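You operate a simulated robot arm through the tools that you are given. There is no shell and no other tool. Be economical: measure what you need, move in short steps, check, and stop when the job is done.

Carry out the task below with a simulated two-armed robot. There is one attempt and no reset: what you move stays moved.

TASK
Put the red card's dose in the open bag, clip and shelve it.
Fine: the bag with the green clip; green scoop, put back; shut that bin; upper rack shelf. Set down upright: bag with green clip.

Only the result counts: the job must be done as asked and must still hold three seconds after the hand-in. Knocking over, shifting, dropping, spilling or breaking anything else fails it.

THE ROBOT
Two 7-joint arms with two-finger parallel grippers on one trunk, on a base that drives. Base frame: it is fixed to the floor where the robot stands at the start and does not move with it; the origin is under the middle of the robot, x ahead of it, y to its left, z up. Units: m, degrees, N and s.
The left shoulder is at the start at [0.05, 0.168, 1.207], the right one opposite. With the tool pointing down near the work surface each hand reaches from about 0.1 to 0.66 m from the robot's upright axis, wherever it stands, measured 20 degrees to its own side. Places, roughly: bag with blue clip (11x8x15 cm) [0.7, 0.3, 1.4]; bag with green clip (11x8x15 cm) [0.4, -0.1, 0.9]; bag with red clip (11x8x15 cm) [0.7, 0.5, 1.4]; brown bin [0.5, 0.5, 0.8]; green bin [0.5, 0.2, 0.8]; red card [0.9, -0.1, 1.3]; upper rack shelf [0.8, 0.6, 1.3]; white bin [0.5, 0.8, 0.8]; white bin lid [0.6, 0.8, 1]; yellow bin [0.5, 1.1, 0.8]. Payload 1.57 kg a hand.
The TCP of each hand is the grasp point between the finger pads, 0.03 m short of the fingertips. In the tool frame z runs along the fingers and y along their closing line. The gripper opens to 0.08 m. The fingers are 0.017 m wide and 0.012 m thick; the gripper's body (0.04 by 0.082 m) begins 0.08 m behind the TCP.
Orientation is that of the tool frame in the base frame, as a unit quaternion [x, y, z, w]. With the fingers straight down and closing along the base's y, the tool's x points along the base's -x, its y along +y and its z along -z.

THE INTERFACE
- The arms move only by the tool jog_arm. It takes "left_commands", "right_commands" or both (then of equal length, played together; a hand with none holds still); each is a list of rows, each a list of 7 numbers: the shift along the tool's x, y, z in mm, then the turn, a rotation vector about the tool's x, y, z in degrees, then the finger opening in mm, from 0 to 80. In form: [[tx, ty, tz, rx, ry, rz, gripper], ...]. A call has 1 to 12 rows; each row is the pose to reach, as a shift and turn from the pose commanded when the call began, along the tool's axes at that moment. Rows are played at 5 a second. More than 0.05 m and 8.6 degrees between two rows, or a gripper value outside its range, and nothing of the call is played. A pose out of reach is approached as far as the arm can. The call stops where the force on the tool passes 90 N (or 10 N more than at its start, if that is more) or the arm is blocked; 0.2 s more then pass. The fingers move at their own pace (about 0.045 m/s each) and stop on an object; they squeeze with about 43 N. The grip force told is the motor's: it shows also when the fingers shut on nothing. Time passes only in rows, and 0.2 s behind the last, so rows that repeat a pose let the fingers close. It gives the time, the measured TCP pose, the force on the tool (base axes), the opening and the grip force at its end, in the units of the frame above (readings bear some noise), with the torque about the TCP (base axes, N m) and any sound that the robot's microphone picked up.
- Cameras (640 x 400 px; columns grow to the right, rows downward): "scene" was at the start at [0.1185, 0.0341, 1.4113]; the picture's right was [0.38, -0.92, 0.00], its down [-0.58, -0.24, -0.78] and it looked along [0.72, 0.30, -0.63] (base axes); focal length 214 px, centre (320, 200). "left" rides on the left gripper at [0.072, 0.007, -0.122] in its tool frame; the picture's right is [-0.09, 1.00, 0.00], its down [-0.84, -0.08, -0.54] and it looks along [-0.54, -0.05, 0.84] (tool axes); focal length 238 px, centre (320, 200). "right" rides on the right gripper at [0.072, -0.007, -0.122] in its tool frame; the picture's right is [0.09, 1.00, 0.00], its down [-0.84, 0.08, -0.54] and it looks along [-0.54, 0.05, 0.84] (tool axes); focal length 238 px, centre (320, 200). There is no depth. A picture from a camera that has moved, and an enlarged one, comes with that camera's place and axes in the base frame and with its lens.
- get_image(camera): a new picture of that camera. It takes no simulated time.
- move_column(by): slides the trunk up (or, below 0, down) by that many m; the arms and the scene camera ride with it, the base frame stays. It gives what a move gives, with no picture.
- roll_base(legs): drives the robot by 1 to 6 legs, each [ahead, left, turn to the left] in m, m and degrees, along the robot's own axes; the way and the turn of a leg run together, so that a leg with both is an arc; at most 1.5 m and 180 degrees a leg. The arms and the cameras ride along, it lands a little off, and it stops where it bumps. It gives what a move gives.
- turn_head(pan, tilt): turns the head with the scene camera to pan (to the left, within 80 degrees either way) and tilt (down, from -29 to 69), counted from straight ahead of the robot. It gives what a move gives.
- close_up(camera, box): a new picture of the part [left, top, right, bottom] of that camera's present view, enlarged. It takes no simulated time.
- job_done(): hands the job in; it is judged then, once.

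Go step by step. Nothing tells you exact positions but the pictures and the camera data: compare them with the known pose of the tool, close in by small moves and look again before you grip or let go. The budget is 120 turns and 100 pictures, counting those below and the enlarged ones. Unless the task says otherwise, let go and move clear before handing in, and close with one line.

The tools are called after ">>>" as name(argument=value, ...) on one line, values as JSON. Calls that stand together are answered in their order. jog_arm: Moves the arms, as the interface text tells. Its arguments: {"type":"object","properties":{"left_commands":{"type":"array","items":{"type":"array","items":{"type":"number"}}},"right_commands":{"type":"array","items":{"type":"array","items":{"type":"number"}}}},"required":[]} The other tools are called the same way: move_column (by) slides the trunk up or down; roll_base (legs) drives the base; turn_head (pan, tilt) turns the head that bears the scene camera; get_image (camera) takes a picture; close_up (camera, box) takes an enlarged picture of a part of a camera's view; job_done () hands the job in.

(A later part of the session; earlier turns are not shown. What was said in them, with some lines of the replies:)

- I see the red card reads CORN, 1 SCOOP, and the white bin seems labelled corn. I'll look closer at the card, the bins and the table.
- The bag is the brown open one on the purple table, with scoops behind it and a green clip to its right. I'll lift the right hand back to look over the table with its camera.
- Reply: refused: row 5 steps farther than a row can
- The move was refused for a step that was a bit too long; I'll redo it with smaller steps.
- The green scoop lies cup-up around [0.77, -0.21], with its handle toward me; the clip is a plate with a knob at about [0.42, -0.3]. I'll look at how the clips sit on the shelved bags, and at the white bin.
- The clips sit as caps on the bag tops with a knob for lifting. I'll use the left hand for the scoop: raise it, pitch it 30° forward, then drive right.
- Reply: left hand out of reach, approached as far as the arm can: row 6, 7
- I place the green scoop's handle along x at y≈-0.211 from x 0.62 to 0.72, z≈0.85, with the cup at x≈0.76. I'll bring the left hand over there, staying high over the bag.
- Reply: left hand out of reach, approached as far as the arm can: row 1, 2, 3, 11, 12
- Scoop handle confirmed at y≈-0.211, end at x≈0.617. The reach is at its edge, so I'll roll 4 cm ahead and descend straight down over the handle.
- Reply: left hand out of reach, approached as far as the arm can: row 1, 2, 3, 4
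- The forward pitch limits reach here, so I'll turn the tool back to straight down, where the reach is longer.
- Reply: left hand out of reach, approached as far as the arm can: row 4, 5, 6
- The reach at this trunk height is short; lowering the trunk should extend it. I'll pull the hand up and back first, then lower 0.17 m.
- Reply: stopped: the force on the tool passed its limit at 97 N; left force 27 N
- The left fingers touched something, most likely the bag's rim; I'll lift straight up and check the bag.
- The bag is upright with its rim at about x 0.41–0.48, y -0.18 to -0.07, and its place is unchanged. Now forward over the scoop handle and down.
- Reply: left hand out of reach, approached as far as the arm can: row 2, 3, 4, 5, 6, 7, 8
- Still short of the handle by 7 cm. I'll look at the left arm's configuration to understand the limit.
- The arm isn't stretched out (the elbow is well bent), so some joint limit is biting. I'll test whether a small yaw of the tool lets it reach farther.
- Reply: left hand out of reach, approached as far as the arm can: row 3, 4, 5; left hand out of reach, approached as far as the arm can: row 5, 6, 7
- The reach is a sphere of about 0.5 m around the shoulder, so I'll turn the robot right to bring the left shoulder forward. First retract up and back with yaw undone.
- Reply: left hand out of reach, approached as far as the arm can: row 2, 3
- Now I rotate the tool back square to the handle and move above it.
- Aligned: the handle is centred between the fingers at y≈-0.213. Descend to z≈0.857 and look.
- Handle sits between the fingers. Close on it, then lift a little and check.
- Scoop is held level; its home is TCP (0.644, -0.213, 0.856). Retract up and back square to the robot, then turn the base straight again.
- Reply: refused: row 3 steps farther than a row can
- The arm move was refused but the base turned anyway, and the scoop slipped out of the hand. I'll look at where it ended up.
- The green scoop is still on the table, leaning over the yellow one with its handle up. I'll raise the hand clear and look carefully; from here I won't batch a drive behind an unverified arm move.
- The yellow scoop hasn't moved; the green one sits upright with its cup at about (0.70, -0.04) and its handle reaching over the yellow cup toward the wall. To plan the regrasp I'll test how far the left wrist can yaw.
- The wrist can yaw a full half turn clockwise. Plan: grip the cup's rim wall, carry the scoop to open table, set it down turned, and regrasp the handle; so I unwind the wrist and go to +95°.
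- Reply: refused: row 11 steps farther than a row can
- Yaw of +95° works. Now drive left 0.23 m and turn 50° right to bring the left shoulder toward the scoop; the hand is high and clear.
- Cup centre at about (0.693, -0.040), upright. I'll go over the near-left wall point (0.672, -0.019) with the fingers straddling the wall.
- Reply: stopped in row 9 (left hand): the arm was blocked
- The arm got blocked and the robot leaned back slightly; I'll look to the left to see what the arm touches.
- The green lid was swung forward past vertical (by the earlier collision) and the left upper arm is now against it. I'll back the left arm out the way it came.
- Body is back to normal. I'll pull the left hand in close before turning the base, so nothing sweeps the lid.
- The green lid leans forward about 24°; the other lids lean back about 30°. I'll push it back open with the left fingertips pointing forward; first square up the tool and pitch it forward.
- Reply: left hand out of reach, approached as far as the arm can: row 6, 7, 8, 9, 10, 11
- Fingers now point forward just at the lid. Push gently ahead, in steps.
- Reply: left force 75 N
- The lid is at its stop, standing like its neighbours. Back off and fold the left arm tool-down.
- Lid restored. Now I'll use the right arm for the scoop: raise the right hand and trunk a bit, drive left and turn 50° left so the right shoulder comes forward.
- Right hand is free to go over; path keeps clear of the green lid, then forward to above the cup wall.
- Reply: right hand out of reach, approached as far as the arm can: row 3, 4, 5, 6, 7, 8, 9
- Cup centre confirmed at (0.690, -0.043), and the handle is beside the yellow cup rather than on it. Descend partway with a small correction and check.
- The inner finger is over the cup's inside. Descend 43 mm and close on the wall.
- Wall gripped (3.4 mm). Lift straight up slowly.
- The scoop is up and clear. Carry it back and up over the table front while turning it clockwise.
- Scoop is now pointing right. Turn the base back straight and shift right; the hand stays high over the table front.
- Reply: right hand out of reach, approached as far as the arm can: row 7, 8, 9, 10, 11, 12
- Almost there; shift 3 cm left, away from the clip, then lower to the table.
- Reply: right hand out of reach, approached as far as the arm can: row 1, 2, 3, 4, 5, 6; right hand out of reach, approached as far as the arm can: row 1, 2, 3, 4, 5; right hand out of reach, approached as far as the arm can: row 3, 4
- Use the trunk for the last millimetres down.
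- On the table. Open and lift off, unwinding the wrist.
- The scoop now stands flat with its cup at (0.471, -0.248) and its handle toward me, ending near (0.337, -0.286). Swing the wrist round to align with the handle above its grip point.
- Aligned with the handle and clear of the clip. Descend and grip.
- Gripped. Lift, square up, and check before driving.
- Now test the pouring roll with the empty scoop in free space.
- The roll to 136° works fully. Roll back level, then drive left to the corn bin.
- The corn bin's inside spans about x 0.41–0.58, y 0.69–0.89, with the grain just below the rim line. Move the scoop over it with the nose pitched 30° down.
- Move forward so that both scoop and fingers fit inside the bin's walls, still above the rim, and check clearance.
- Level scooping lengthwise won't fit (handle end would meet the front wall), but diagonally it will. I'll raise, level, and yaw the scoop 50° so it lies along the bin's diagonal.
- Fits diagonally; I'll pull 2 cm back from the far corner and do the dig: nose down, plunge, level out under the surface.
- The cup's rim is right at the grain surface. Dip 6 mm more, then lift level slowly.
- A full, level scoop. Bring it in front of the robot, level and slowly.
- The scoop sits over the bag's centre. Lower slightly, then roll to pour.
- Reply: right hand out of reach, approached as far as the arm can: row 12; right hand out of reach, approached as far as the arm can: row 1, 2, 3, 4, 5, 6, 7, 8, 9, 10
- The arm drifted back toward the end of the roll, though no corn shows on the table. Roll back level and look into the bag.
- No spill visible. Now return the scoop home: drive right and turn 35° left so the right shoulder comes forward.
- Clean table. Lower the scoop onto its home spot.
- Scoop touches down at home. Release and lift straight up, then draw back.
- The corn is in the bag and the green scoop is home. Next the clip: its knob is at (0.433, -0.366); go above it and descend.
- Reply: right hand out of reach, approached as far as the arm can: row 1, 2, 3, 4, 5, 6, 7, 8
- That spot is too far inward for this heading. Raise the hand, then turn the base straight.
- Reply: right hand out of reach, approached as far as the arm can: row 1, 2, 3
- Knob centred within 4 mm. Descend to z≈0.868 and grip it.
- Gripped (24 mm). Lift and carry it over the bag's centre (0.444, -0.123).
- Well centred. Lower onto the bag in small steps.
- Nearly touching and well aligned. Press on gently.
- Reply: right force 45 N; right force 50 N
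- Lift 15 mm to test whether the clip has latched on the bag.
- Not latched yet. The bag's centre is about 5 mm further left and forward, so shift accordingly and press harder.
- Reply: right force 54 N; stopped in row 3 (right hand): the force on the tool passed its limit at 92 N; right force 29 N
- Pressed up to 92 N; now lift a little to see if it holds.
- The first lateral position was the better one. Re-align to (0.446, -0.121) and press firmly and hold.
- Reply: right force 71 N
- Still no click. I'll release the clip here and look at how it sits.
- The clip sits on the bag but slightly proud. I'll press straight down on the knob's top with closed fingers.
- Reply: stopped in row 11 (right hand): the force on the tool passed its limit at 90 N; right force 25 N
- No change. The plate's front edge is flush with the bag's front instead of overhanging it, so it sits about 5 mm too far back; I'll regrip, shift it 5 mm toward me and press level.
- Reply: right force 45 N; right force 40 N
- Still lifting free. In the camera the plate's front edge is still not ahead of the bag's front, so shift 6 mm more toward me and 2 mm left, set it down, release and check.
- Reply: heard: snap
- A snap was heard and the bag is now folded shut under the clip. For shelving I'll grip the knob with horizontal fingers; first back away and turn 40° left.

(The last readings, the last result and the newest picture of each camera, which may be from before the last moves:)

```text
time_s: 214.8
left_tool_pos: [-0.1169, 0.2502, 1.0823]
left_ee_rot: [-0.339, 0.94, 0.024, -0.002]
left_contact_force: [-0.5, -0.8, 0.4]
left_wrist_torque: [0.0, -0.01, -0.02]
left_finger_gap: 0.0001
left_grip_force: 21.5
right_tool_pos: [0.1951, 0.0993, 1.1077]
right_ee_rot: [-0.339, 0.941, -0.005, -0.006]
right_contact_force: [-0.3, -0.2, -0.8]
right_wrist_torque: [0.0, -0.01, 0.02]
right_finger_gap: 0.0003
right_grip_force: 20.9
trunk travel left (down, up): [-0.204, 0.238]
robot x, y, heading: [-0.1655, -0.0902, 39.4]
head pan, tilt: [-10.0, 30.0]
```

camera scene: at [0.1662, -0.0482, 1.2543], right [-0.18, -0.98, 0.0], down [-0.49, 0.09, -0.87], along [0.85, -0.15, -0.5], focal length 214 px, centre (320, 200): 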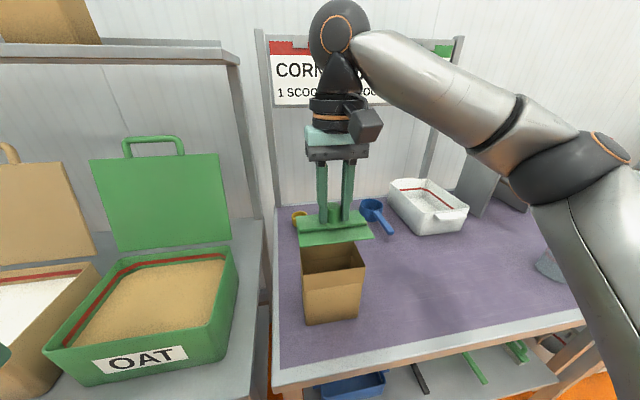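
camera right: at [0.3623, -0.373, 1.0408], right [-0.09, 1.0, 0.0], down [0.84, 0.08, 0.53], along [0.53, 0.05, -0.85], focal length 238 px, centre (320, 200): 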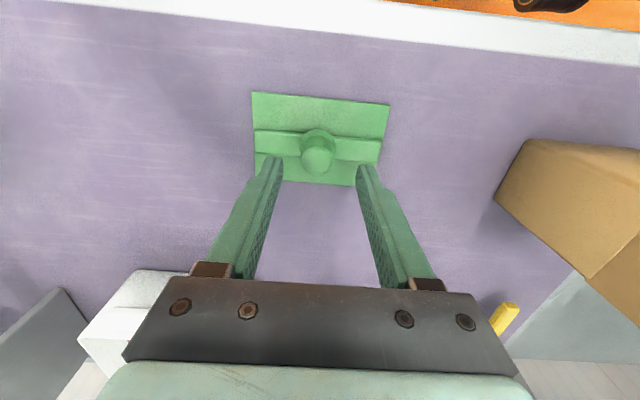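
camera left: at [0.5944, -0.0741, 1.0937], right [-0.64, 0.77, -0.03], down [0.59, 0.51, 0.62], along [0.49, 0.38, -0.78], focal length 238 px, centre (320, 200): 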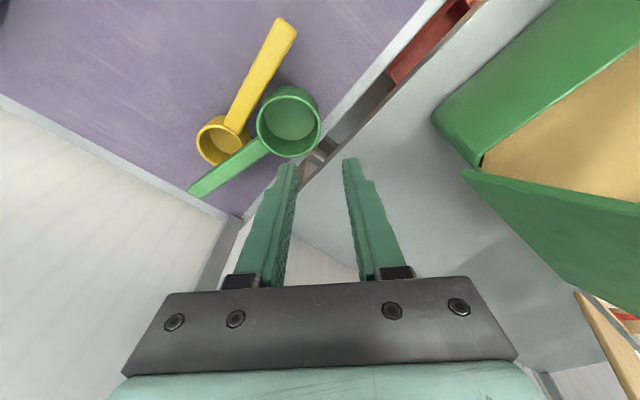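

>>> jog_arm(right_commands=[[3, -29, 0, 0, -8, 0, 50], [6, -59, 0, 0, -16, 0, 50], [9, -88, 0, 0, -24, 0, 50], [12, -118, 0, 0, -32, 0, 50], [15, -147, 0, 0, -40, 0, 50], [18, -177, 0, 0, -48, 0, 50], [21, -206, 0, 0, -56, 0, 50], [24, -236, 0, 0, -64, 0, 50], [27, -265, 0, 0, -72, 0, 50], [30, -295, 20, 0, -80, 0, 50], [33, -324, 40, 0, -88, 0, 50], [33, -324, 48, 0, -90, 0, 50]])

>>> turn_head(pan=-45, tilt=28)

>>> get_image(camera="scene")

```text
time_s: 217.4
left_tool_pos: [-0.1152, 0.2513, 1.0827]
left_ee_rot: [-0.34, 0.94, 0.025, -0.003]
left_contact_force: [0.7, -0.1, 0.2]
left_wrist_torque: [0.01, -0.01, 0.02]
left_finger_gap: 0.0001
left_grip_force: 21.8
right_tool_pos: [0.3843, -0.1735, 1.0639]
right_ee_rot: [-0.245, 0.669, 0.238, 0.66]
right_contact_force: [-0.4, 0.2, 0.2]
right_wrist_torque: [0.01, 0.0, -0.02]
right_finger_gap: 0.0499
right_grip_force: 0.1
right hand out of reach, approached as far as the arm can: row 10, 11, 12
trunk travel left (down, up): [-0.204, 0.238]
robot x, y, heading: [-0.171, -0.0873, 39.7]
head pan, tilt: [-10.0, 30.0]
```

```text
time_s: 218.5
left_tool_pos: [-0.1165, 0.2508, 1.0828]
left_ee_rot: [-0.34, 0.94, 0.024, -0.002]
left_contact_force: [0.8, 0.3, -0.1]
left_wrist_torque: [0.0, 0.01, 0.0]
left_finger_gap: 0.0
left_grip_force: 20.7
right_tool_pos: [0.3838, -0.1733, 1.0629]
right_ee_rot: [-0.243, 0.67, 0.236, 0.66]
right_contact_force: [-0.4, 0.4, -0.4]
right_wrist_torque: [0.03, -0.01, -0.01]
right_finger_gap: 0.0499
right_grip_force: 0.0
trunk travel left (down, up): [-0.204, 0.238]
robot x, y, heading: [-0.1688, -0.0878, 39.6]
head pan, tilt: [-45.0, 28.0]
```

```text
6 pictures are left
camera scene: at [-0.0468, -0.0713, 1.2575], right [-0.1, -1.0, 0.0], down [-0.47, 0.05, -0.88], along [0.88, -0.08, -0.47], focal length 214 px, centre (320, 200)
```

scene: 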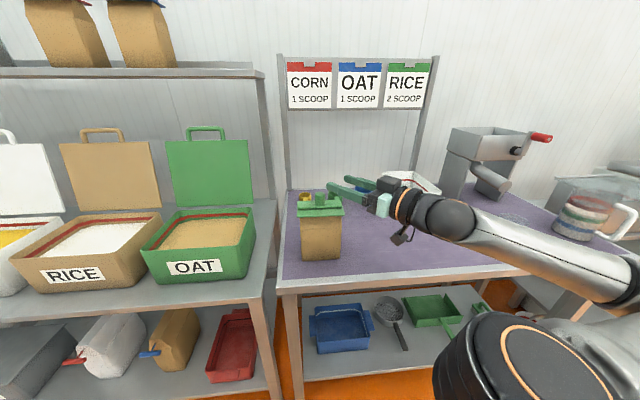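

The tool is horizontal, short of the knob. Lower to knob height (z≈1.0) with a 6 mm sideways correction.

>>> jog_arm(right_commands=[[20, 3, 0, 0, 0, 0, 50], [42, 6, 0, 0, 0, 0, 50], [62, 6, 0, 0, 0, 0, 50], [62, 6, 0, 0, 0, 0, 50]])

>>> get_image(camera="right")

```text
time_s: 219.5
left_tool_pos: [-0.1169, 0.2499, 1.0825]
left_ee_rot: [-0.339, 0.94, 0.023, -0.002]
left_contact_force: [0.9, 0.3, 0.8]
left_wrist_torque: [-0.05, -0.01, -0.02]
left_finger_gap: 0.0
left_grip_force: 21.3
right_tool_pos: [0.3833, -0.1718, 0.9976]
right_ee_rot: [-0.244, 0.669, 0.238, 0.66]
right_contact_force: [-0.2, 0.3, 0.4]
right_wrist_torque: [0.01, 0.01, -0.02]
right_finger_gap: 0.0499
right_grip_force: 0.1
right hand out of reach, approached as far as the arm can: row 1, 2, 3, 4
trunk travel left (down, up): [-0.204, 0.238]
robot x, y, heading: [-0.1653, -0.0884, 39.4]
head pan, tilt: [-45.0, 28.0]
```

```text
5 pictures are left
camera right: at [0.2945, -0.2566, 0.9278], right [-0.64, 0.76, -0.1], down [-0.46, -0.28, 0.84], along [0.62, 0.58, 0.53], focal length 238 px, centre (320, 200)
```

right: 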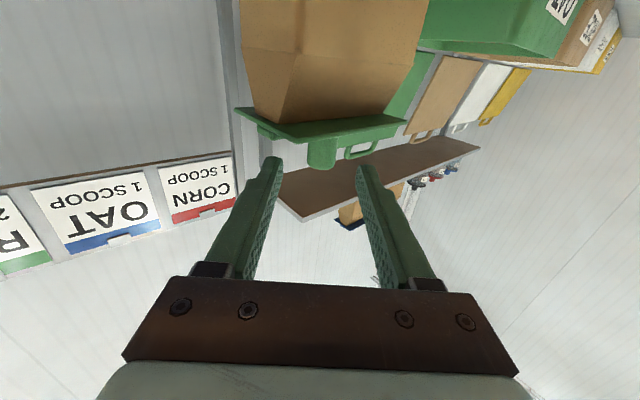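

The knob is centred between the fingers and at the right height. Advance 74 mm and grip.

>>> jog_arm(right_commands=[[-2, 0, 25, 0, 0, 0, 50], [-2, 0, 50, 0, 0, 0, 50], [-2, 0, 74, 0, 0, 0, 50], [-2, 0, 74, 0, 0, 0, 25], [-2, 0, 74, 0, 0, 0, 5], [-2, 0, 74, 0, 0, 0, 5], [-2, 0, 74, 0, 0, 0, 5]])

```text
time_s: 221.1
left_tool_pos: [-0.1164, 0.2503, 1.0816]
left_ee_rot: [-0.34, 0.94, 0.024, -0.002]
left_contact_force: [-0.3, 0.4, 0.3]
left_wrist_torque: [-0.03, 0.01, -0.02]
left_finger_gap: 0.0002
left_grip_force: 20.8
right_tool_pos: [0.4404, -0.1225, 0.9984]
right_ee_rot: [-0.243, 0.669, 0.236, 0.661]
right_contact_force: [0.3, 0.3, 0.5]
right_wrist_torque: [0.09, -0.02, 0.0]
right_finger_gap: 0.0241
right_grip_force: 35.2
trunk travel left (down, up): [-0.204, 0.238]
robot x, y, heading: [-0.1662, -0.0911, 39.5]
head pan, tilt: [-45.0, 28.0]
```

Gripped. Lift with the trunk.

>>> move_column(by=0.23)

>>> get_image(camera="scene")

```text
time_s: 223.5
left_tool_pos: [-0.1176, 0.2499, 1.3132]
left_ee_rot: [-0.34, 0.94, 0.024, -0.002]
left_contact_force: [-0.1, 0.7, 0.4]
left_wrist_torque: [0.0, -0.02, 0.03]
left_finger_gap: 0.0
left_grip_force: 21.5
right_tool_pos: [0.4406, -0.1224, 1.2288]
right_ee_rot: [-0.242, 0.67, 0.236, 0.661]
right_contact_force: [0.3, 0.1, -1.1]
right_wrist_torque: [0.03, 0.01, -0.02]
right_finger_gap: 0.024
right_grip_force: 36.3
trunk travel left (down, up): [-0.434, 0.008]
robot x, y, heading: [-0.1688, -0.0908, 39.8]
head pan, tilt: [-45.0, 28.0]
```

```text
4 pictures are left
camera scene: at [-0.0465, -0.0713, 1.4875], right [-0.1, -1.0, 0.0], down [-0.47, 0.05, -0.88], along [0.88, -0.09, -0.47], focal length 214 px, centre (320, 200)
```

scene: 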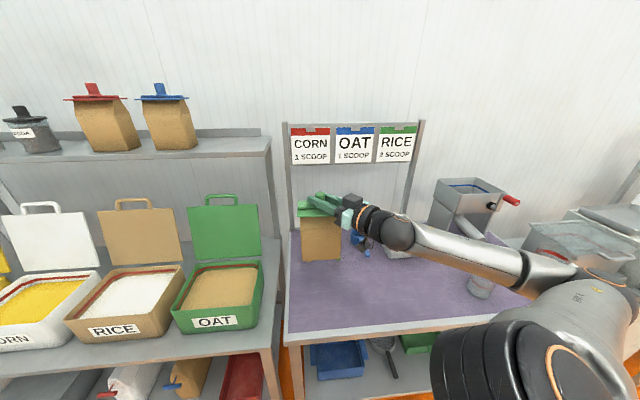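

The bag hangs safely from its clip. Raise the arm to z≈1.52 before approaching the shelf.

>>> move_column(by=0.007)

>>> jog_arm(right_commands=[[-40, 0, 0, 0, 0, 0, 5], [-80, 0, 0, 0, 0, 0, 5], [-120, 0, 0, 0, 0, 0, 5], [-160, 0, 0, 0, 0, 0, 5], [-200, 0, 0, 0, 0, 0, 5], [-240, 0, 0, 0, 0, 0, 5], [-270, 0, 0, 0, 0, 0, 5], [-290, 0, 0, 0, 0, 0, 5], [-290, 0, 0, 0, 0, 0, 5]])

```text
time_s: 224.0
left_tool_pos: [-0.1154, 0.2496, 1.3199]
left_ee_rot: [-0.34, 0.94, 0.024, -0.002]
left_contact_force: [0.4, -0.7, 0.1]
left_wrist_torque: [0.03, 0.05, -0.02]
left_finger_gap: 0.0
left_grip_force: 21.0
right_tool_pos: [0.4406, -0.1232, 1.2367]
right_ee_rot: [-0.243, 0.67, 0.236, 0.661]
right_contact_force: [0.2, 0.2, -1.8]
right_wrist_torque: [-0.01, -0.02, 0.03]
right_finger_gap: 0.0242
right_grip_force: 36.0
trunk travel left (down, up): [-0.441, 0.001]
robot x, y, heading: [-0.1635, -0.0895, 39.3]
head pan, tilt: [-45.0, 28.0]
```

```text
time_s: 226.0
left_tool_pos: [-0.1161, 0.2501, 1.3193]
left_ee_rot: [-0.339, 0.94, 0.025, -0.002]
left_contact_force: [0.7, -0.2, -0.4]
left_wrist_torque: [-0.01, 0.01, -0.01]
left_finger_gap: 0.0
left_grip_force: 21.5
right_tool_pos: [0.4425, -0.1203, 1.5269]
right_ee_rot: [-0.244, 0.67, 0.236, 0.66]
right_contact_force: [0.6, 0.1, -1.5]
right_wrist_torque: [-0.03, 0.03, -0.04]
right_finger_gap: 0.0241
right_grip_force: 35.9
trunk travel left (down, up): [-0.441, 0.001]
robot x, y, heading: [-0.1705, -0.0916, 39.6]
head pan, tilt: [-45.0, 28.0]
```

Now drive diagonally up to the shelf.

>>> roll_base(legs=[[0.34, 0.077, 0]])

>>> turn_head(pan=-22, tilt=5)

>>> get_image(camera="scene")

```text
time_s: 228.3
left_tool_pos: [0.0961, 0.5233, 1.3195]
left_ee_rot: [-0.338, 0.941, 0.024, -0.002]
left_contact_force: [-0.1, -0.2, -0.2]
left_wrist_torque: [0.02, 0.01, -0.01]
left_finger_gap: 0.0002
left_grip_force: 21.3
right_tool_pos: [0.6535, 0.1535, 1.5267]
right_ee_rot: [-0.243, 0.67, 0.236, 0.661]
right_contact_force: [1.3, 0.3, -1.5]
right_wrist_torque: [0.0, -0.02, 0.02]
right_finger_gap: 0.0238
right_grip_force: 36.0
trunk travel left (down, up): [-0.441, 0.001]
robot x, y, heading: [0.0415, 0.1835, 39.2]
head pan, tilt: [-45.0, 28.0]
```

```text
time_s: 229.2
left_tool_pos: [0.0968, 0.5226, 1.3199]
left_ee_rot: [-0.339, 0.94, 0.024, -0.004]
left_contact_force: [-0.1, 0.0, -0.5]
left_wrist_torque: [-0.01, -0.01, -0.03]
left_finger_gap: 0.0
left_grip_force: 21.2
right_tool_pos: [0.6546, 0.1521, 1.5277]
right_ee_rot: [-0.244, 0.67, 0.236, 0.66]
right_contact_force: [-0.2, 0.8, -1.3]
right_wrist_torque: [-0.03, 0.02, 0.01]
right_finger_gap: 0.024
right_grip_force: 35.5
trunk travel left (down, up): [-0.441, 0.001]
robot x, y, heading: [0.0419, 0.1838, 39.2]
head pan, tilt: [-22.0, 5.0]
```

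```text
3 pictures are left
camera scene: at [0.1614, 0.2371, 1.5317], right [0.3, -0.95, 0.0], down [-0.08, -0.03, -1.0], along [0.95, 0.3, -0.09], focal length 214 px, centre (320, 200)
```

scene: 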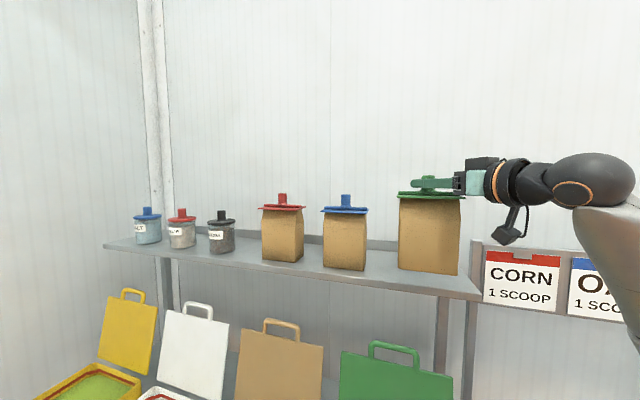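

The bag is over the free right end of the shelf (front edge x≈0.635, surface z≈1.31). Move 5 cm inward, then lower.

>>> jog_arm(right_commands=[[0, -9, 13, 0, 0, 0, 5], [0, -18, 26, 0, 0, 0, 5], [0, -28, 38, 0, 0, 0, 5], [10, -28, 38, 0, 0, 0, 5], [20, -28, 38, 0, 0, 0, 5], [26, -28, 38, 0, 0, 0, 5], [26, -28, 38, 0, 0, 0, 5]])

```text
time_s: 230.8
left_tool_pos: [0.0946, 0.5228, 1.3195]
left_ee_rot: [-0.339, 0.94, 0.025, -0.002]
left_contact_force: [0.1, -0.2, 0.4]
left_wrist_torque: [0.03, 0.03, -0.02]
left_finger_gap: 0.0001
left_grip_force: 21.2
right_tool_pos: [0.6999, 0.1541, 1.4997]
right_ee_rot: [-0.242, 0.67, 0.236, 0.661]
right_contact_force: [-0.9, 0.0, -1.4]
right_wrist_torque: [0.01, 0.02, -0.02]
right_finger_gap: 0.0238
right_grip_force: 36.1
trunk travel left (down, up): [-0.441, 0.001]
robot x, y, heading: [0.0426, 0.1863, 39.3]
head pan, tilt: [-22.0, 5.0]
```

Reached (0.700, 0.154). Lower in small steps until contact.

>>> jog_arm(right_commands=[[3, 0, 0, 0, 0, 0, 5], [6, 0, 0, 0, 0, 0, 5], [8, 0, 0, 0, 0, 0, 5], [10, 0, 0, 0, 0, 0, 5], [10, 0, 0, 0, 0, 0, 5]])

```text
time_s: 232.0
left_tool_pos: [0.0946, 0.5233, 1.3196]
left_ee_rot: [-0.338, 0.941, 0.025, -0.002]
left_contact_force: [0.8, 1.0, -0.4]
left_wrist_torque: [0.02, -0.01, 0.01]
left_finger_gap: 0.0001
left_grip_force: 21.0
right_tool_pos: [0.6997, 0.1534, 1.4896]
right_ee_rot: [-0.242, 0.67, 0.236, 0.661]
right_contact_force: [0.2, 0.0, -1.9]
right_wrist_torque: [0.01, 0.02, -0.01]
right_finger_gap: 0.0236
right_grip_force: 35.9
trunk travel left (down, up): [-0.441, 0.001]
robot x, y, heading: [0.0441, 0.1836, 39.4]
head pan, tilt: [-22.0, 5.0]
```

>>> jog_arm(right_commands=[[3, 0, 0, 0, 0, 0, 5], [6, 0, 0, 0, 0, 0, 5], [9, 0, 0, 0, 0, 0, 5], [9, 0, 0, 0, 0, 0, 5]])

```text
time_s: 233.0
left_tool_pos: [0.0953, 0.5228, 1.3203]
left_ee_rot: [-0.339, 0.941, 0.023, -0.002]
left_contact_force: [-0.5, 0.3, -0.6]
left_wrist_torque: [0.0, -0.01, 0.01]
left_finger_gap: 0.0
left_grip_force: 21.5
right_tool_pos: [0.7005, 0.155, 1.4824]
right_ee_rot: [-0.243, 0.67, 0.236, 0.661]
right_contact_force: [0.5, 0.4, -1.3]
right_wrist_torque: [-0.01, 0.0, -0.01]
right_finger_gap: 0.0238
right_grip_force: 35.6
trunk travel left (down, up): [-0.441, 0.001]
robot x, y, heading: [0.0429, 0.1818, 39.2]
head pan, tilt: [-22.0, 5.0]
```

>>> jog_arm(right_commands=[[3, 0, 0, 0, 0, 0, 5], [6, 0, 0, 0, 0, 0, 5], [8, 0, 0, 0, 0, 0, 5], [8, 0, 0, 0, 0, 0, 5]])

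```text
time_s: 234.0
left_tool_pos: [0.093, 0.5244, 1.3194]
left_ee_rot: [-0.338, 0.941, 0.024, -0.001]
left_contact_force: [0.0, 0.0, 0.8]
left_wrist_torque: [0.01, 0.03, 0.02]
left_finger_gap: 0.0002
left_grip_force: 21.6
right_tool_pos: [0.6984, 0.1533, 1.4803]
right_ee_rot: [-0.241, 0.665, 0.236, 0.666]
right_contact_force: [5.3, 1.4, 25.0]
right_wrist_torque: [-0.11, -0.21, -0.05]
right_finger_gap: 0.0238
right_grip_force: 35.6
trunk travel left (down, up): [-0.441, 0.001]
robot x, y, heading: [0.0426, 0.182, 39.3]
head pan, tilt: [-22.0, 5.0]
```

Contact on the shelf (25 N). Ease off, open, and back straight out.

>>> jog_arm(right_commands=[[-5, 0, 0, 0, 0, 0, 5], [-5, 0, 0, 0, 0, 0, 30], [-5, 0, 0, 0, 0, 0, 50], [-5, 0, 0, 0, 0, 0, 50], [-5, 0, -20, 0, 0, 0, 50], [-5, 0, -50, 0, 0, 0, 50], [-5, 0, -90, 0, 0, 0, 50], [-5, 0, -130, 0, 0, 0, 50]])

>>> get_image(camera="scene")

```text
time_s: 235.8
left_tool_pos: [0.094, 0.5223, 1.3202]
left_ee_rot: [-0.339, 0.94, 0.024, -0.002]
left_contact_force: [0.1, -0.5, -0.2]
left_wrist_torque: [-0.01, 0.01, -0.01]
left_finger_gap: 0.0
left_grip_force: 21.6
right_tool_pos: [0.6017, 0.0707, 1.4801]
right_ee_rot: [-0.242, 0.67, 0.235, 0.661]
right_contact_force: [0.3, -0.9, 0.4]
right_wrist_torque: [-0.02, -0.01, 0.0]
right_finger_gap: 0.0501
right_grip_force: 0.0
trunk travel left (down, up): [-0.441, 0.001]
robot x, y, heading: [0.0407, 0.183, 39.4]
head pan, tilt: [-22.0, 5.0]
```

```text
2 pictures are left
camera scene: at [0.1607, 0.2368, 1.5318], right [0.3, -0.95, 0.0], down [-0.08, -0.03, -1.0], along [0.95, 0.3, -0.09], focal length 214 px, centre (320, 200)
```

scene: 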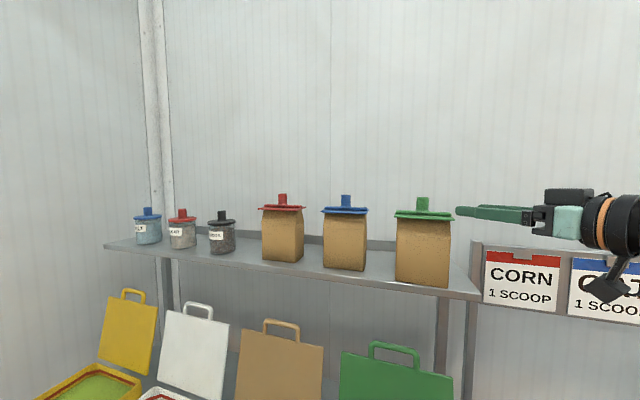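

The bag stands upright on the shelf with its clip. Last job: shut the corn bin. Draw the hand back first, still high.

>>> jog_arm(right_commands=[[0, 0, -35, 0, 0, 0, 50], [0, 0, -70, 0, 0, 0, 50], [0, 0, -95, 0, 0, 0, 60]])

```text
time_s: 236.6
left_tool_pos: [0.0944, 0.5223, 1.3187]
left_ee_rot: [-0.338, 0.941, 0.025, -0.002]
left_contact_force: [-0.1, -0.4, 0.2]
left_wrist_torque: [0.0, 0.0, -0.04]
left_finger_gap: 0.0001
left_grip_force: 21.0
right_tool_pos: [0.5265, 0.011, 1.4827]
right_ee_rot: [-0.243, 0.669, 0.237, 0.661]
right_contact_force: [-0.5, -0.5, 0.4]
right_wrist_torque: [0.01, -0.02, 0.0]
right_finger_gap: 0.0603
right_grip_force: 0.0
trunk travel left (down, up): [-0.441, 0.001]
robot x, y, heading: [0.0449, 0.1846, 39.4]
head pan, tilt: [-22.0, 5.0]
```

>>> roll_base(legs=[[0, 0, -19.4], [0.188, 0.545, 0]])

>>> jog_arm(right_commands=[[0, 0, 0, 7, 0, 0, 60], [0, 0, 0, 14, 0, 0, 60], [0, 0, 0, 20, 0, 0, 60], [0, 0, 0, 20, 0, 0, 60]])

```text
time_s: 243.0
left_tool_pos: [0.1943, 1.0705, 1.3195]
left_ee_rot: [-0.177, 0.984, 0.023, 0.002]
left_contact_force: [0.3, 0.7, -0.1]
left_wrist_torque: [0.01, -0.03, 0.03]
left_finger_gap: 0.0
left_grip_force: 21.7
right_tool_pos: [0.4341, 0.4458, 1.4815]
right_ee_rot: [-0.127, 0.7, 0.123, 0.692]
right_contact_force: [0.7, -0.2, -0.1]
right_wrist_torque: [-0.04, 0.03, -0.01]
right_finger_gap: 0.0598
right_grip_force: 0.1
trunk travel left (down, up): [-0.441, 0.001]
robot x, y, heading: [0.0324, 0.7657, 20.1]
head pan, tilt: [-22.0, 5.0]
```

```text
time_s: 244.0
left_tool_pos: [0.1954, 1.0703, 1.32]
left_ee_rot: [-0.178, 0.984, 0.024, 0.002]
left_contact_force: [0.4, -0.3, -1.0]
left_wrist_torque: [0.0, 0.0, 0.01]
left_finger_gap: 0.0
left_grip_force: 21.8
right_tool_pos: [0.4351, 0.445, 1.4828]
right_ee_rot: [-0.005, 0.712, -0.002, 0.703]
right_contact_force: [-0.6, 0.1, 0.7]
right_wrist_torque: [0.02, 0.02, 0.01]
right_finger_gap: 0.0598
right_grip_force: 0.0
trunk travel left (down, up): [-0.441, 0.001]
robot x, y, heading: [0.0327, 0.7703, 19.9]
head pan, tilt: [-22.0, 5.0]
```

>>> move_column(by=-0.2)

>>> jog_arm(right_commands=[[0, 40, 20, 0, 0, 0, 60], [0, 80, 35, 0, 0, 0, 60], [10, 120, 50, 0, 0, 0, 60], [30, 160, 60, 0, 0, 0, 60], [55, 198, 65, 0, 0, 0, 60], [80, 236, 70, 0, 0, 0, 60], [105, 270, 75, 0, 0, 0, 60], [130, 296, 80, 0, 0, 0, 60], [163, 296, 85, 0, 0, 0, 60], [163, 296, 85, 0, 0, 0, 60]])

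>>> turn_head(pan=-10, tilt=20)

```text
time_s: 246.1
left_tool_pos: [0.1955, 1.0707, 1.1202]
left_ee_rot: [-0.177, 0.984, 0.024, 0.001]
left_contact_force: [1.2, 0.3, -0.7]
left_wrist_torque: [-0.01, 0.02, -0.01]
left_finger_gap: 0.0
left_grip_force: 21.3
right_tool_pos: [0.4321, 0.4443, 1.2834]
right_ee_rot: [-0.005, 0.712, -0.002, 0.703]
right_contact_force: [-0.1, -0.2, 0.5]
right_wrist_torque: [0.02, 0.01, 0.0]
right_finger_gap: 0.0598
right_grip_force: 0.1
trunk travel left (down, up): [-0.241, 0.201]
robot x, y, heading: [0.0303, 0.7719, 20.3]
head pan, tilt: [-22.0, 5.0]
```

```text
time_s: 248.3
left_tool_pos: [0.1957, 1.0704, 1.1203]
left_ee_rot: [-0.177, 0.984, 0.024, 0.002]
left_contact_force: [-0.1, 0.7, -0.6]
left_wrist_torque: [-0.02, -0.02, 0.0]
left_finger_gap: 0.0
left_grip_force: 21.5
right_tool_pos: [0.5143, 0.741, 1.1154]
right_ee_rot: [-0.005, 0.711, -0.001, 0.703]
right_contact_force: [0.1, -0.5, 0.4]
right_wrist_torque: [0.01, -0.02, -0.03]
right_finger_gap: 0.0601
right_grip_force: 0.1
right hand out of reach, approached as far as the arm can: row 5
trunk travel left (down, up): [-0.241, 0.201]
robot x, y, heading: [0.0311, 0.7646, 20.0]
head pan, tilt: [-22.0, 5.0]
```

```text
time_s: 249.1
left_tool_pos: [0.1954, 1.0707, 1.12]
left_ee_rot: [-0.178, 0.984, 0.024, 0.002]
left_contact_force: [0.6, -0.2, 0.9]
left_wrist_torque: [0.0, -0.01, -0.01]
left_finger_gap: 0.0
left_grip_force: 21.7
right_tool_pos: [0.514, 0.7414, 1.1157]
right_ee_rot: [-0.005, 0.711, -0.002, 0.703]
right_contact_force: [0.1, 0.8, 0.1]
right_wrist_torque: [0.03, 0.01, -0.04]
right_finger_gap: 0.0603
right_grip_force: 0.1
trunk travel left (down, up): [-0.241, 0.201]
robot x, y, heading: [0.0313, 0.7679, 20.1]
head pan, tilt: [-10.0, 20.0]
```

Look through the hand camera at the lid's handle.

>>> get_image(camera="right")

```text
1 pictures are left
camera right: at [0.3926, 0.7324, 1.045], right [-0.01, 0.99, -0.1], down [-0.53, 0.08, 0.84], along [0.85, 0.06, 0.53], focal length 238 px, centre (320, 200)
```

right: 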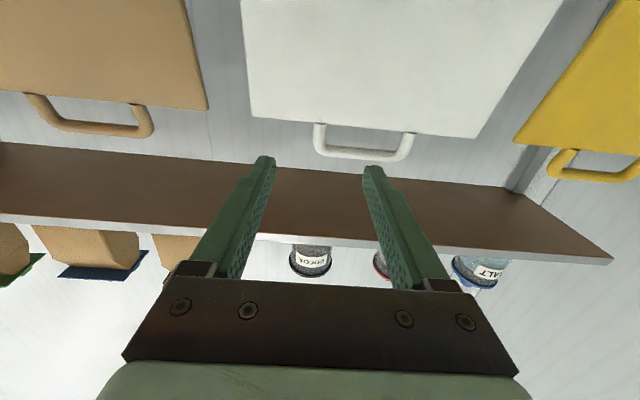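

The handle's near leg is at about (0.66, 0.741, 1.13). Raise 12 mm, advance so the leg lies between the fingers, and grip.

>>> jog_arm(right_commands=[[-6, 0, 20, 0, 0, 0, 60], [-12, 0, 50, 0, 0, 0, 60], [-13, 0, 80, 0, 0, 0, 60], [-13, 0, 110, 0, 0, 0, 60], [-14, 0, 130, 0, 0, 0, 60], [-14, 0, 145, 0, 0, 0, 60], [-14, 0, 145, 0, 0, 0, 30], [-14, 0, 145, 0, 0, 0, 0], [-14, 0, 145, 0, 0, 0, 0], [-14, 0, 145, 0, 0, 0, 0]])

```text
time_s: 251.3
left_tool_pos: [0.1962, 1.0731, 1.1195]
left_ee_rot: [-0.177, 0.984, 0.023, 0.001]
left_contact_force: [0.5, 0.4, -0.7]
left_wrist_torque: [-0.02, -0.01, 0.04]
left_finger_gap: 0.0
left_grip_force: 21.5
right_tool_pos: [0.6596, 0.7436, 1.1275]
right_ee_rot: [-0.008, 0.712, -0.001, 0.702]
right_contact_force: [-2.3, 12.2, -9.1]
right_wrist_torque: [-0.3, -0.06, 0.1]
right_finger_gap: 0.0158
right_grip_force: 22.8
trunk travel left (down, up): [-0.241, 0.201]
robot x, y, heading: [0.0359, 0.7688, 20.4]
head pan, tilt: [-10.0, 20.0]
```

Handle gripped. Swing the lid along its arc past vertical.

>>> jog_arm(right_commands=[[-7, 0, -21, 0, 0, 0, 0], [-11, 0, -40, 0, 0, 0, 0], [-14, 0, -60, 0, 0, 0, 0], [-15, 0, -80, 0, 0, 0, 0], [-14, 0, -100, 0, 0, 0, 0], [-11, 0, -120, 0, 0, 0, 0], [-7, 0, -139, 0, 0, 0, 0], [-7, 0, -139, 0, 0, 0, 0]])

```text
time_s: 253.1
left_tool_pos: [0.2003, 1.0728, 1.1169]
left_ee_rot: [-0.177, 0.984, 0.022, -0.003]
left_contact_force: [0.0, 0.0, -0.6]
left_wrist_torque: [0.01, -0.02, -0.02]
left_finger_gap: 0.0
left_grip_force: 21.0
right_tool_pos: [0.5284, 0.743, 1.1212]
right_ee_rot: [-0.015, 0.727, -0.005, 0.687]
right_contact_force: [21.3, 23.5, -57.6]
right_wrist_torque: [-0.66, -0.35, 0.08]
right_finger_gap: 0.0157
right_grip_force: 31.5
trunk travel left (down, up): [-0.241, 0.201]
robot x, y, heading: [0.034, 0.7633, 20.2]
head pan, tilt: [-10.0, 20.0]
```

Lid is past vertical. The load shows the hinge is at x≈0.604; ease off, release, then back the base away for the rest of the arc.

>>> jog_arm(right_commands=[[6, 0, 0, 0, 0, 0, 0], [8, 0, 0, 0, 0, 0, 20], [8, 0, 0, 0, 0, 0, 60], [8, 0, 0, 0, 0, 0, 60], [8, 0, 0, 0, 0, 0, 60]])

>>> roll_base(legs=[[-0.169, 0.0616, 0]])

```text
time_s: 254.3
left_tool_pos: [0.197, 1.0695, 1.1191]
left_ee_rot: [-0.178, 0.984, 0.026, 0.002]
left_contact_force: [-0.1, -0.2, 1.0]
left_wrist_torque: [0.02, 0.03, 0.0]
left_finger_gap: 0.0
left_grip_force: 21.7
right_tool_pos: [0.5252, 0.7359, 1.1238]
right_ee_rot: [-0.004, 0.716, -0.006, 0.698]
right_contact_force: [6.8, -8.0, -24.6]
right_wrist_torque: [-0.6, 0.29, -0.26]
right_finger_gap: 0.0534
right_grip_force: 0.0
trunk travel left (down, up): [-0.241, 0.201]
robot x, y, heading: [0.0331, 0.7707, 20.1]
head pan, tilt: [-10.0, 20.0]
```

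```text
time_s: 255.8
left_tool_pos: [0.0116, 1.0687, 1.1191]
left_ee_rot: [-0.178, 0.984, 0.023, 0.002]
left_contact_force: [-1.1, 0.1, -0.3]
left_wrist_torque: [-0.04, -0.02, -0.02]
left_finger_gap: 0.0001
left_grip_force: 21.2
right_tool_pos: [0.3411, 0.7394, 1.1296]
right_ee_rot: [-0.007, 0.711, 0.0, 0.703]
right_contact_force: [-0.2, -0.4, 0.1]
right_wrist_torque: [-0.01, 0.05, 0.02]
right_finger_gap: 0.0598
right_grip_force: 0.1
trunk travel left (down, up): [-0.241, 0.201]
robot x, y, heading: [-0.1469, 0.7662, 20.6]
head pan, tilt: [-10.0, 20.0]
```

I'll spend the last picture on the lid's present state.

>>> get_image(camera="scene")

```text
0 pictures are left
camera scene: at [-0.019, 0.7973, 1.3075], right [0.18, -0.98, 0.0], down [-0.34, -0.06, -0.94], along [0.92, 0.17, -0.34], focal length 214 px, centre (320, 200)
```

scene: 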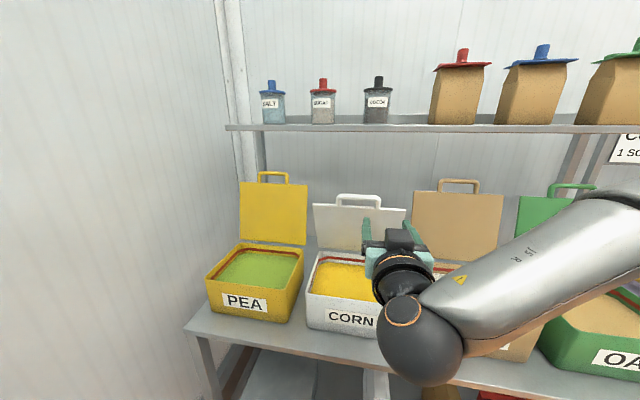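

The white lid leans forward about 26° with its handle bar near (0.50, 0.79, 1.13) and it stays put. I'll bring the closed fingers horizontally above the handle bar and then press it down along its arc.

>>> jog_arm(right_commands=[[-30, 25, 0, 0, 0, 0, 20], [-58, 54, 0, 0, 0, 0, 0], [-58, 54, 40, 0, 0, 0, 0], [-58, 54, 85, 0, 0, 0, 0], [-58, 54, 125, 0, 0, 0, 0], [-58, 54, 160, 0, 0, 0, 0], [-58, 54, 160, 0, 0, 0, 0]])

```text
time_s: 257.4
left_tool_pos: [0.0133, 1.0696, 1.1203]
left_ee_rot: [-0.178, 0.984, 0.024, 0.002]
left_contact_force: [0.5, 0.4, -0.6]
left_wrist_torque: [0.02, 0.01, -0.03]
left_finger_gap: 0.0
left_grip_force: 21.2
right_tool_pos: [0.4999, 0.7937, 1.1867]
right_ee_rot: [-0.005, 0.712, -0.002, 0.703]
right_contact_force: [0.9, -0.1, 0.0]
right_wrist_torque: [0.0, 0.0, 0.01]
right_finger_gap: 0.0
right_grip_force: 21.7
right hand out of reach, approached as far as the arm can: row 2, 3
trunk travel left (down, up): [-0.241, 0.201]
robot x, y, heading: [-0.1502, 0.7644, 20.2]
head pan, tilt: [-10.0, 20.0]
```

>>> jog_arm(right_commands=[[25, 0, 0, 0, 0, 0, 0], [42, 0, 0, 0, 0, 0, 0], [49, 0, -3, 0, 0, 0, 0], [57, 0, -15, 0, 0, 0, 0], [65, 0, -27, 0, 0, 0, 0], [75, 0, -40, 0, 0, 0, 0], [85, 0, -53, 0, 0, 0, 0], [97, 0, -65, 0, 0, 0, 0], [109, 0, -76, 0, 0, 0, 0]])

```text
time_s: 259.4
left_tool_pos: [0.0129, 1.0691, 1.1188]
left_ee_rot: [-0.179, 0.984, 0.024, 0.002]
left_contact_force: [-0.7, -0.5, -0.4]
left_wrist_torque: [-0.01, -0.02, 0.0]
left_finger_gap: 0.0001
left_grip_force: 21.6
right_tool_pos: [0.427, 0.7819, 1.0786]
right_ee_rot: [-0.006, 0.713, -0.002, 0.701]
right_contact_force: [0.1, 0.5, -0.4]
right_wrist_torque: [-0.02, 0.01, -0.03]
right_finger_gap: 0.0001
right_grip_force: 22.1
right hand out of reach, approached as far as the arm can: row 7, 8, 9
trunk travel left (down, up): [-0.241, 0.201]
robot x, y, heading: [-0.1469, 0.764, 20.1]
head pan, tilt: [-10.0, 20.0]
```

No load felt, so the lid has likely dropped ahead of the fingers. Probe forward gently at this height to see whether it is still standing.

>>> jog_arm(right_commands=[[0, 8, 35, 0, 0, 0, 0], [0, 8, 70, 0, 0, 0, 0], [0, 8, 90, 0, 0, 0, 0], [0, 8, 105, 0, 0, 0, 0], [0, 8, 115, 0, 0, 0, 0]])

```text
time_s: 260.6
left_tool_pos: [0.0076, 1.0689, 1.1205]
left_ee_rot: [-0.178, 0.984, 0.024, 0.005]
left_contact_force: [0.2, -0.5, -0.4]
left_wrist_torque: [-0.02, 0.01, 0.01]
left_finger_gap: 0.0002
left_grip_force: 21.4
right_tool_pos: [0.5177, 0.7862, 1.1192]
right_ee_rot: [-0.005, 0.688, 0.014, 0.725]
right_contact_force: [-33.1, -5.6, 38.5]
right_wrist_torque: [-1.51, 3.79, -0.87]
right_finger_gap: 0.0
right_grip_force: 20.7
right hand out of reach, approached as far as the arm can: row 1, 2, 3, 4, 5
trunk travel left (down, up): [-0.241, 0.201]
robot x, y, heading: [-0.1486, 0.7642, 20.5]
head pan, tilt: [-10.0, 20.0]
stopped in row 5 (right hand): the force on the tool passed its limit at 91 N (the readings are from after the stop); the commanded pose is now the measured one
```

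The gripper body met the handle bar, which shows the lid is lying under the fingers at about 45° — it is following. Back off and carry on pressing it down along the arc.

>>> jog_arm(right_commands=[[-12, 0, -10, 0, 1.5, 0, 0], [-12, 3, -40, 0, 3, 0, 0], [-12, 5, -75, 0, 3, 0, 0], [5, 5, -78, 0, 3, 0, 0], [20, 5, -84, 0, 3, 0, 0], [34, 5, -92, 0, 3, 0, 0], [50, 5, -98, 0, 3, 0, 0], [66, 5, -106, 0, 3, 0, 0], [82, 5, -114, 0, 3, 0, 0]])

```text
time_s: 262.6
left_tool_pos: [0.0131, 1.07, 1.1187]
left_ee_rot: [-0.179, 0.984, 0.024, 0.001]
left_contact_force: [-0.9, 0.3, -0.3]
left_wrist_torque: [-0.01, 0.01, -0.01]
left_finger_gap: 0.0
left_grip_force: 21.0
right_tool_pos: [0.416, 0.7652, 1.0289]
right_ee_rot: [-0.007, 0.717, 0.01, 0.697]
right_contact_force: [-0.3, 0.0, 0.9]
right_wrist_torque: [-0.03, -0.01, -0.03]
right_finger_gap: 0.0
right_grip_force: 21.1
right hand out of reach, approached as far as the arm can: row 6, 7, 8, 9
trunk travel left (down, up): [-0.241, 0.201]
robot x, y, heading: [-0.1472, 0.7653, 20.3]
head pan, tilt: [-10.0, 20.0]
```

>>> roll_base(legs=[[-0.075, 0.0274, 0]])

>>> jog_arm(right_commands=[[-5, 10, 25, 0, 0, 0, 0], [-5, 22, 50, 0, 0, 0, 0], [10, 22, 50, 0, 0, 0, 0], [25, 22, 50, 0, 0, 0, 0], [40, 22, 50, 0, 0, 0, 0], [52, 22, 50, 0, 0, 0, 0]])

```text
time_s: 263.6
left_tool_pos: [-0.0678, 1.0683, 1.1195]
left_ee_rot: [-0.179, 0.984, 0.023, 0.002]
left_contact_force: [-0.2, 0.4, -0.8]
left_wrist_torque: [0.0, -0.05, -0.01]
left_finger_gap: 0.0
left_grip_force: 21.5
right_tool_pos: [0.3379, 0.7652, 1.0293]
right_ee_rot: [-0.007, 0.717, 0.01, 0.697]
right_contact_force: [0.3, 0.7, -0.1]
right_wrist_torque: [0.01, 0.02, 0.0]
right_finger_gap: 0.0
right_grip_force: 21.5
trunk travel left (down, up): [-0.241, 0.201]
robot x, y, heading: [-0.228, 0.7637, 20.3]
head pan, tilt: [-10.0, 20.0]
```

```text
time_s: 265.0
left_tool_pos: [-0.0681, 1.0683, 1.12]
left_ee_rot: [-0.179, 0.984, 0.024, 0.001]
left_contact_force: [-0.1, 0.7, 1.0]
left_wrist_torque: [0.01, -0.01, -0.01]
left_finger_gap: 0.0002
left_grip_force: 21.7
right_tool_pos: [0.3867, 0.7558, 1.0019]
right_ee_rot: [-0.008, 0.717, 0.011, 0.697]
right_contact_force: [-1.0, 0.7, 0.6]
right_wrist_torque: [-0.03, -0.01, -0.02]
right_finger_gap: 0.0001
right_grip_force: 21.4
right hand out of reach, approached as far as the arm can: row 1, 2, 3, 4, 5, 6
trunk travel left (down, up): [-0.241, 0.201]
robot x, y, heading: [-0.2328, 0.7668, 20.1]
head pan, tilt: [-10.0, 20.0]
5 turns are left
```

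The arm is at its limit here, so I'll lower with the trunk to press the lid shut.

>>> move_column(by=-0.08)

```text
time_s: 266.2
left_tool_pos: [-0.0681, 1.0695, 1.0398]
left_ee_rot: [-0.178, 0.984, 0.025, 0.002]
left_contact_force: [-0.1, 0.0, -0.6]
left_wrist_torque: [0.01, 0.0, 0.02]
left_finger_gap: 0.0002
left_grip_force: 21.6
right_tool_pos: [0.3856, 0.7557, 0.9232]
right_ee_rot: [-0.008, 0.718, 0.011, 0.696]
right_contact_force: [0.8, -0.5, 0.8]
right_wrist_torque: [-0.04, 0.0, -0.02]
right_finger_gap: 0.0
right_grip_force: 21.3
trunk travel left (down, up): [-0.161, 0.281]
robot x, y, heading: [-0.2252, 0.7664, 20.2]
head pan, tilt: [-10.0, 20.0]
4 turns are left
```

>>> move_column(by=-0.02)

```text
time_s: 266.9
left_tool_pos: [-0.0715, 1.0691, 1.022]
left_ee_rot: [-0.179, 0.984, 0.024, 0.003]
left_contact_force: [0.0, 0.8, 0.8]
left_wrist_torque: [0.03, -0.02, 0.0]
left_finger_gap: 0.0002
left_grip_force: 21.4
right_tool_pos: [0.385, 0.7545, 0.9216]
right_ee_rot: [-0.002, 0.703, 0.015, 0.711]
right_contact_force: [7.1, -5.8, 54.3]
right_wrist_torque: [-0.57, 0.98, 0.22]
right_finger_gap: 0.0
right_grip_force: 20.8
trunk travel left (down, up): [-0.141, 0.301]
robot x, y, heading: [-0.2302, 0.7654, 20.2]
head pan, tilt: [-10.0, 20.0]
3 turns are left
```

The contact is at x≈0.367, z≈0.913 — exactly where the closed lid's handle bar lies, so the bin is shut. Raise off and back away.

>>> move_column(by=0.08)

>>> roll_base(legs=[[-0.1, 0.036, 0]])

```text
time_s: 268.0
left_tool_pos: [-0.0684, 1.0687, 1.1005]
left_ee_rot: [-0.179, 0.984, 0.024, 0.002]
left_contact_force: [0.8, 0.6, 0.3]
left_wrist_torque: [-0.01, -0.01, 0.0]
left_finger_gap: 0.0
left_grip_force: 21.0
right_tool_pos: [0.3864, 0.7558, 0.9816]
right_ee_rot: [-0.007, 0.718, 0.01, 0.696]
right_contact_force: [0.9, -0.9, 0.0]
right_wrist_torque: [-0.02, -0.02, 0.01]
right_finger_gap: 0.0
right_grip_force: 21.1
trunk travel left (down, up): [-0.221, 0.221]
robot x, y, heading: [-0.2277, 0.7652, 20.3]
head pan, tilt: [-10.0, 20.0]
```

```text
time_s: 269.2
left_tool_pos: [-0.173, 1.069, 1.0993]
left_ee_rot: [-0.178, 0.984, 0.024, 0.002]
left_contact_force: [-0.2, 0.2, 0.3]
left_wrist_torque: [0.01, 0.03, 0.02]
left_finger_gap: 0.0
left_grip_force: 20.9
right_tool_pos: [0.2801, 0.7543, 0.9834]
right_ee_rot: [-0.008, 0.717, 0.011, 0.697]
right_contact_force: [-0.7, 0.1, 0.1]
right_wrist_torque: [-0.02, 0.0, -0.01]
right_finger_gap: 0.0
right_grip_force: 21.7
trunk travel left (down, up): [-0.221, 0.221]
robot x, y, heading: [-0.3367, 0.7664, 20.2]
head pan, tilt: [-10.0, 20.0]
2 turns are left
```

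Both hands are clear, so I'm handing the job in.

>>> job_done()

```text
The job is handed in.
```

I put one green scoop of corn in the bag, snapped the green clip on, stood the bag upright on the upper shelf, put the scoop back and shut the corn bin. I had no pictures left to see the lid, so "shut" rests on feeling its handle where it sits when closed. Along the way I dropped the green scoop beside the yellow one, which didn't move. I also knocked the green bin's lid forward, then pushed it back open level with its neighbours.
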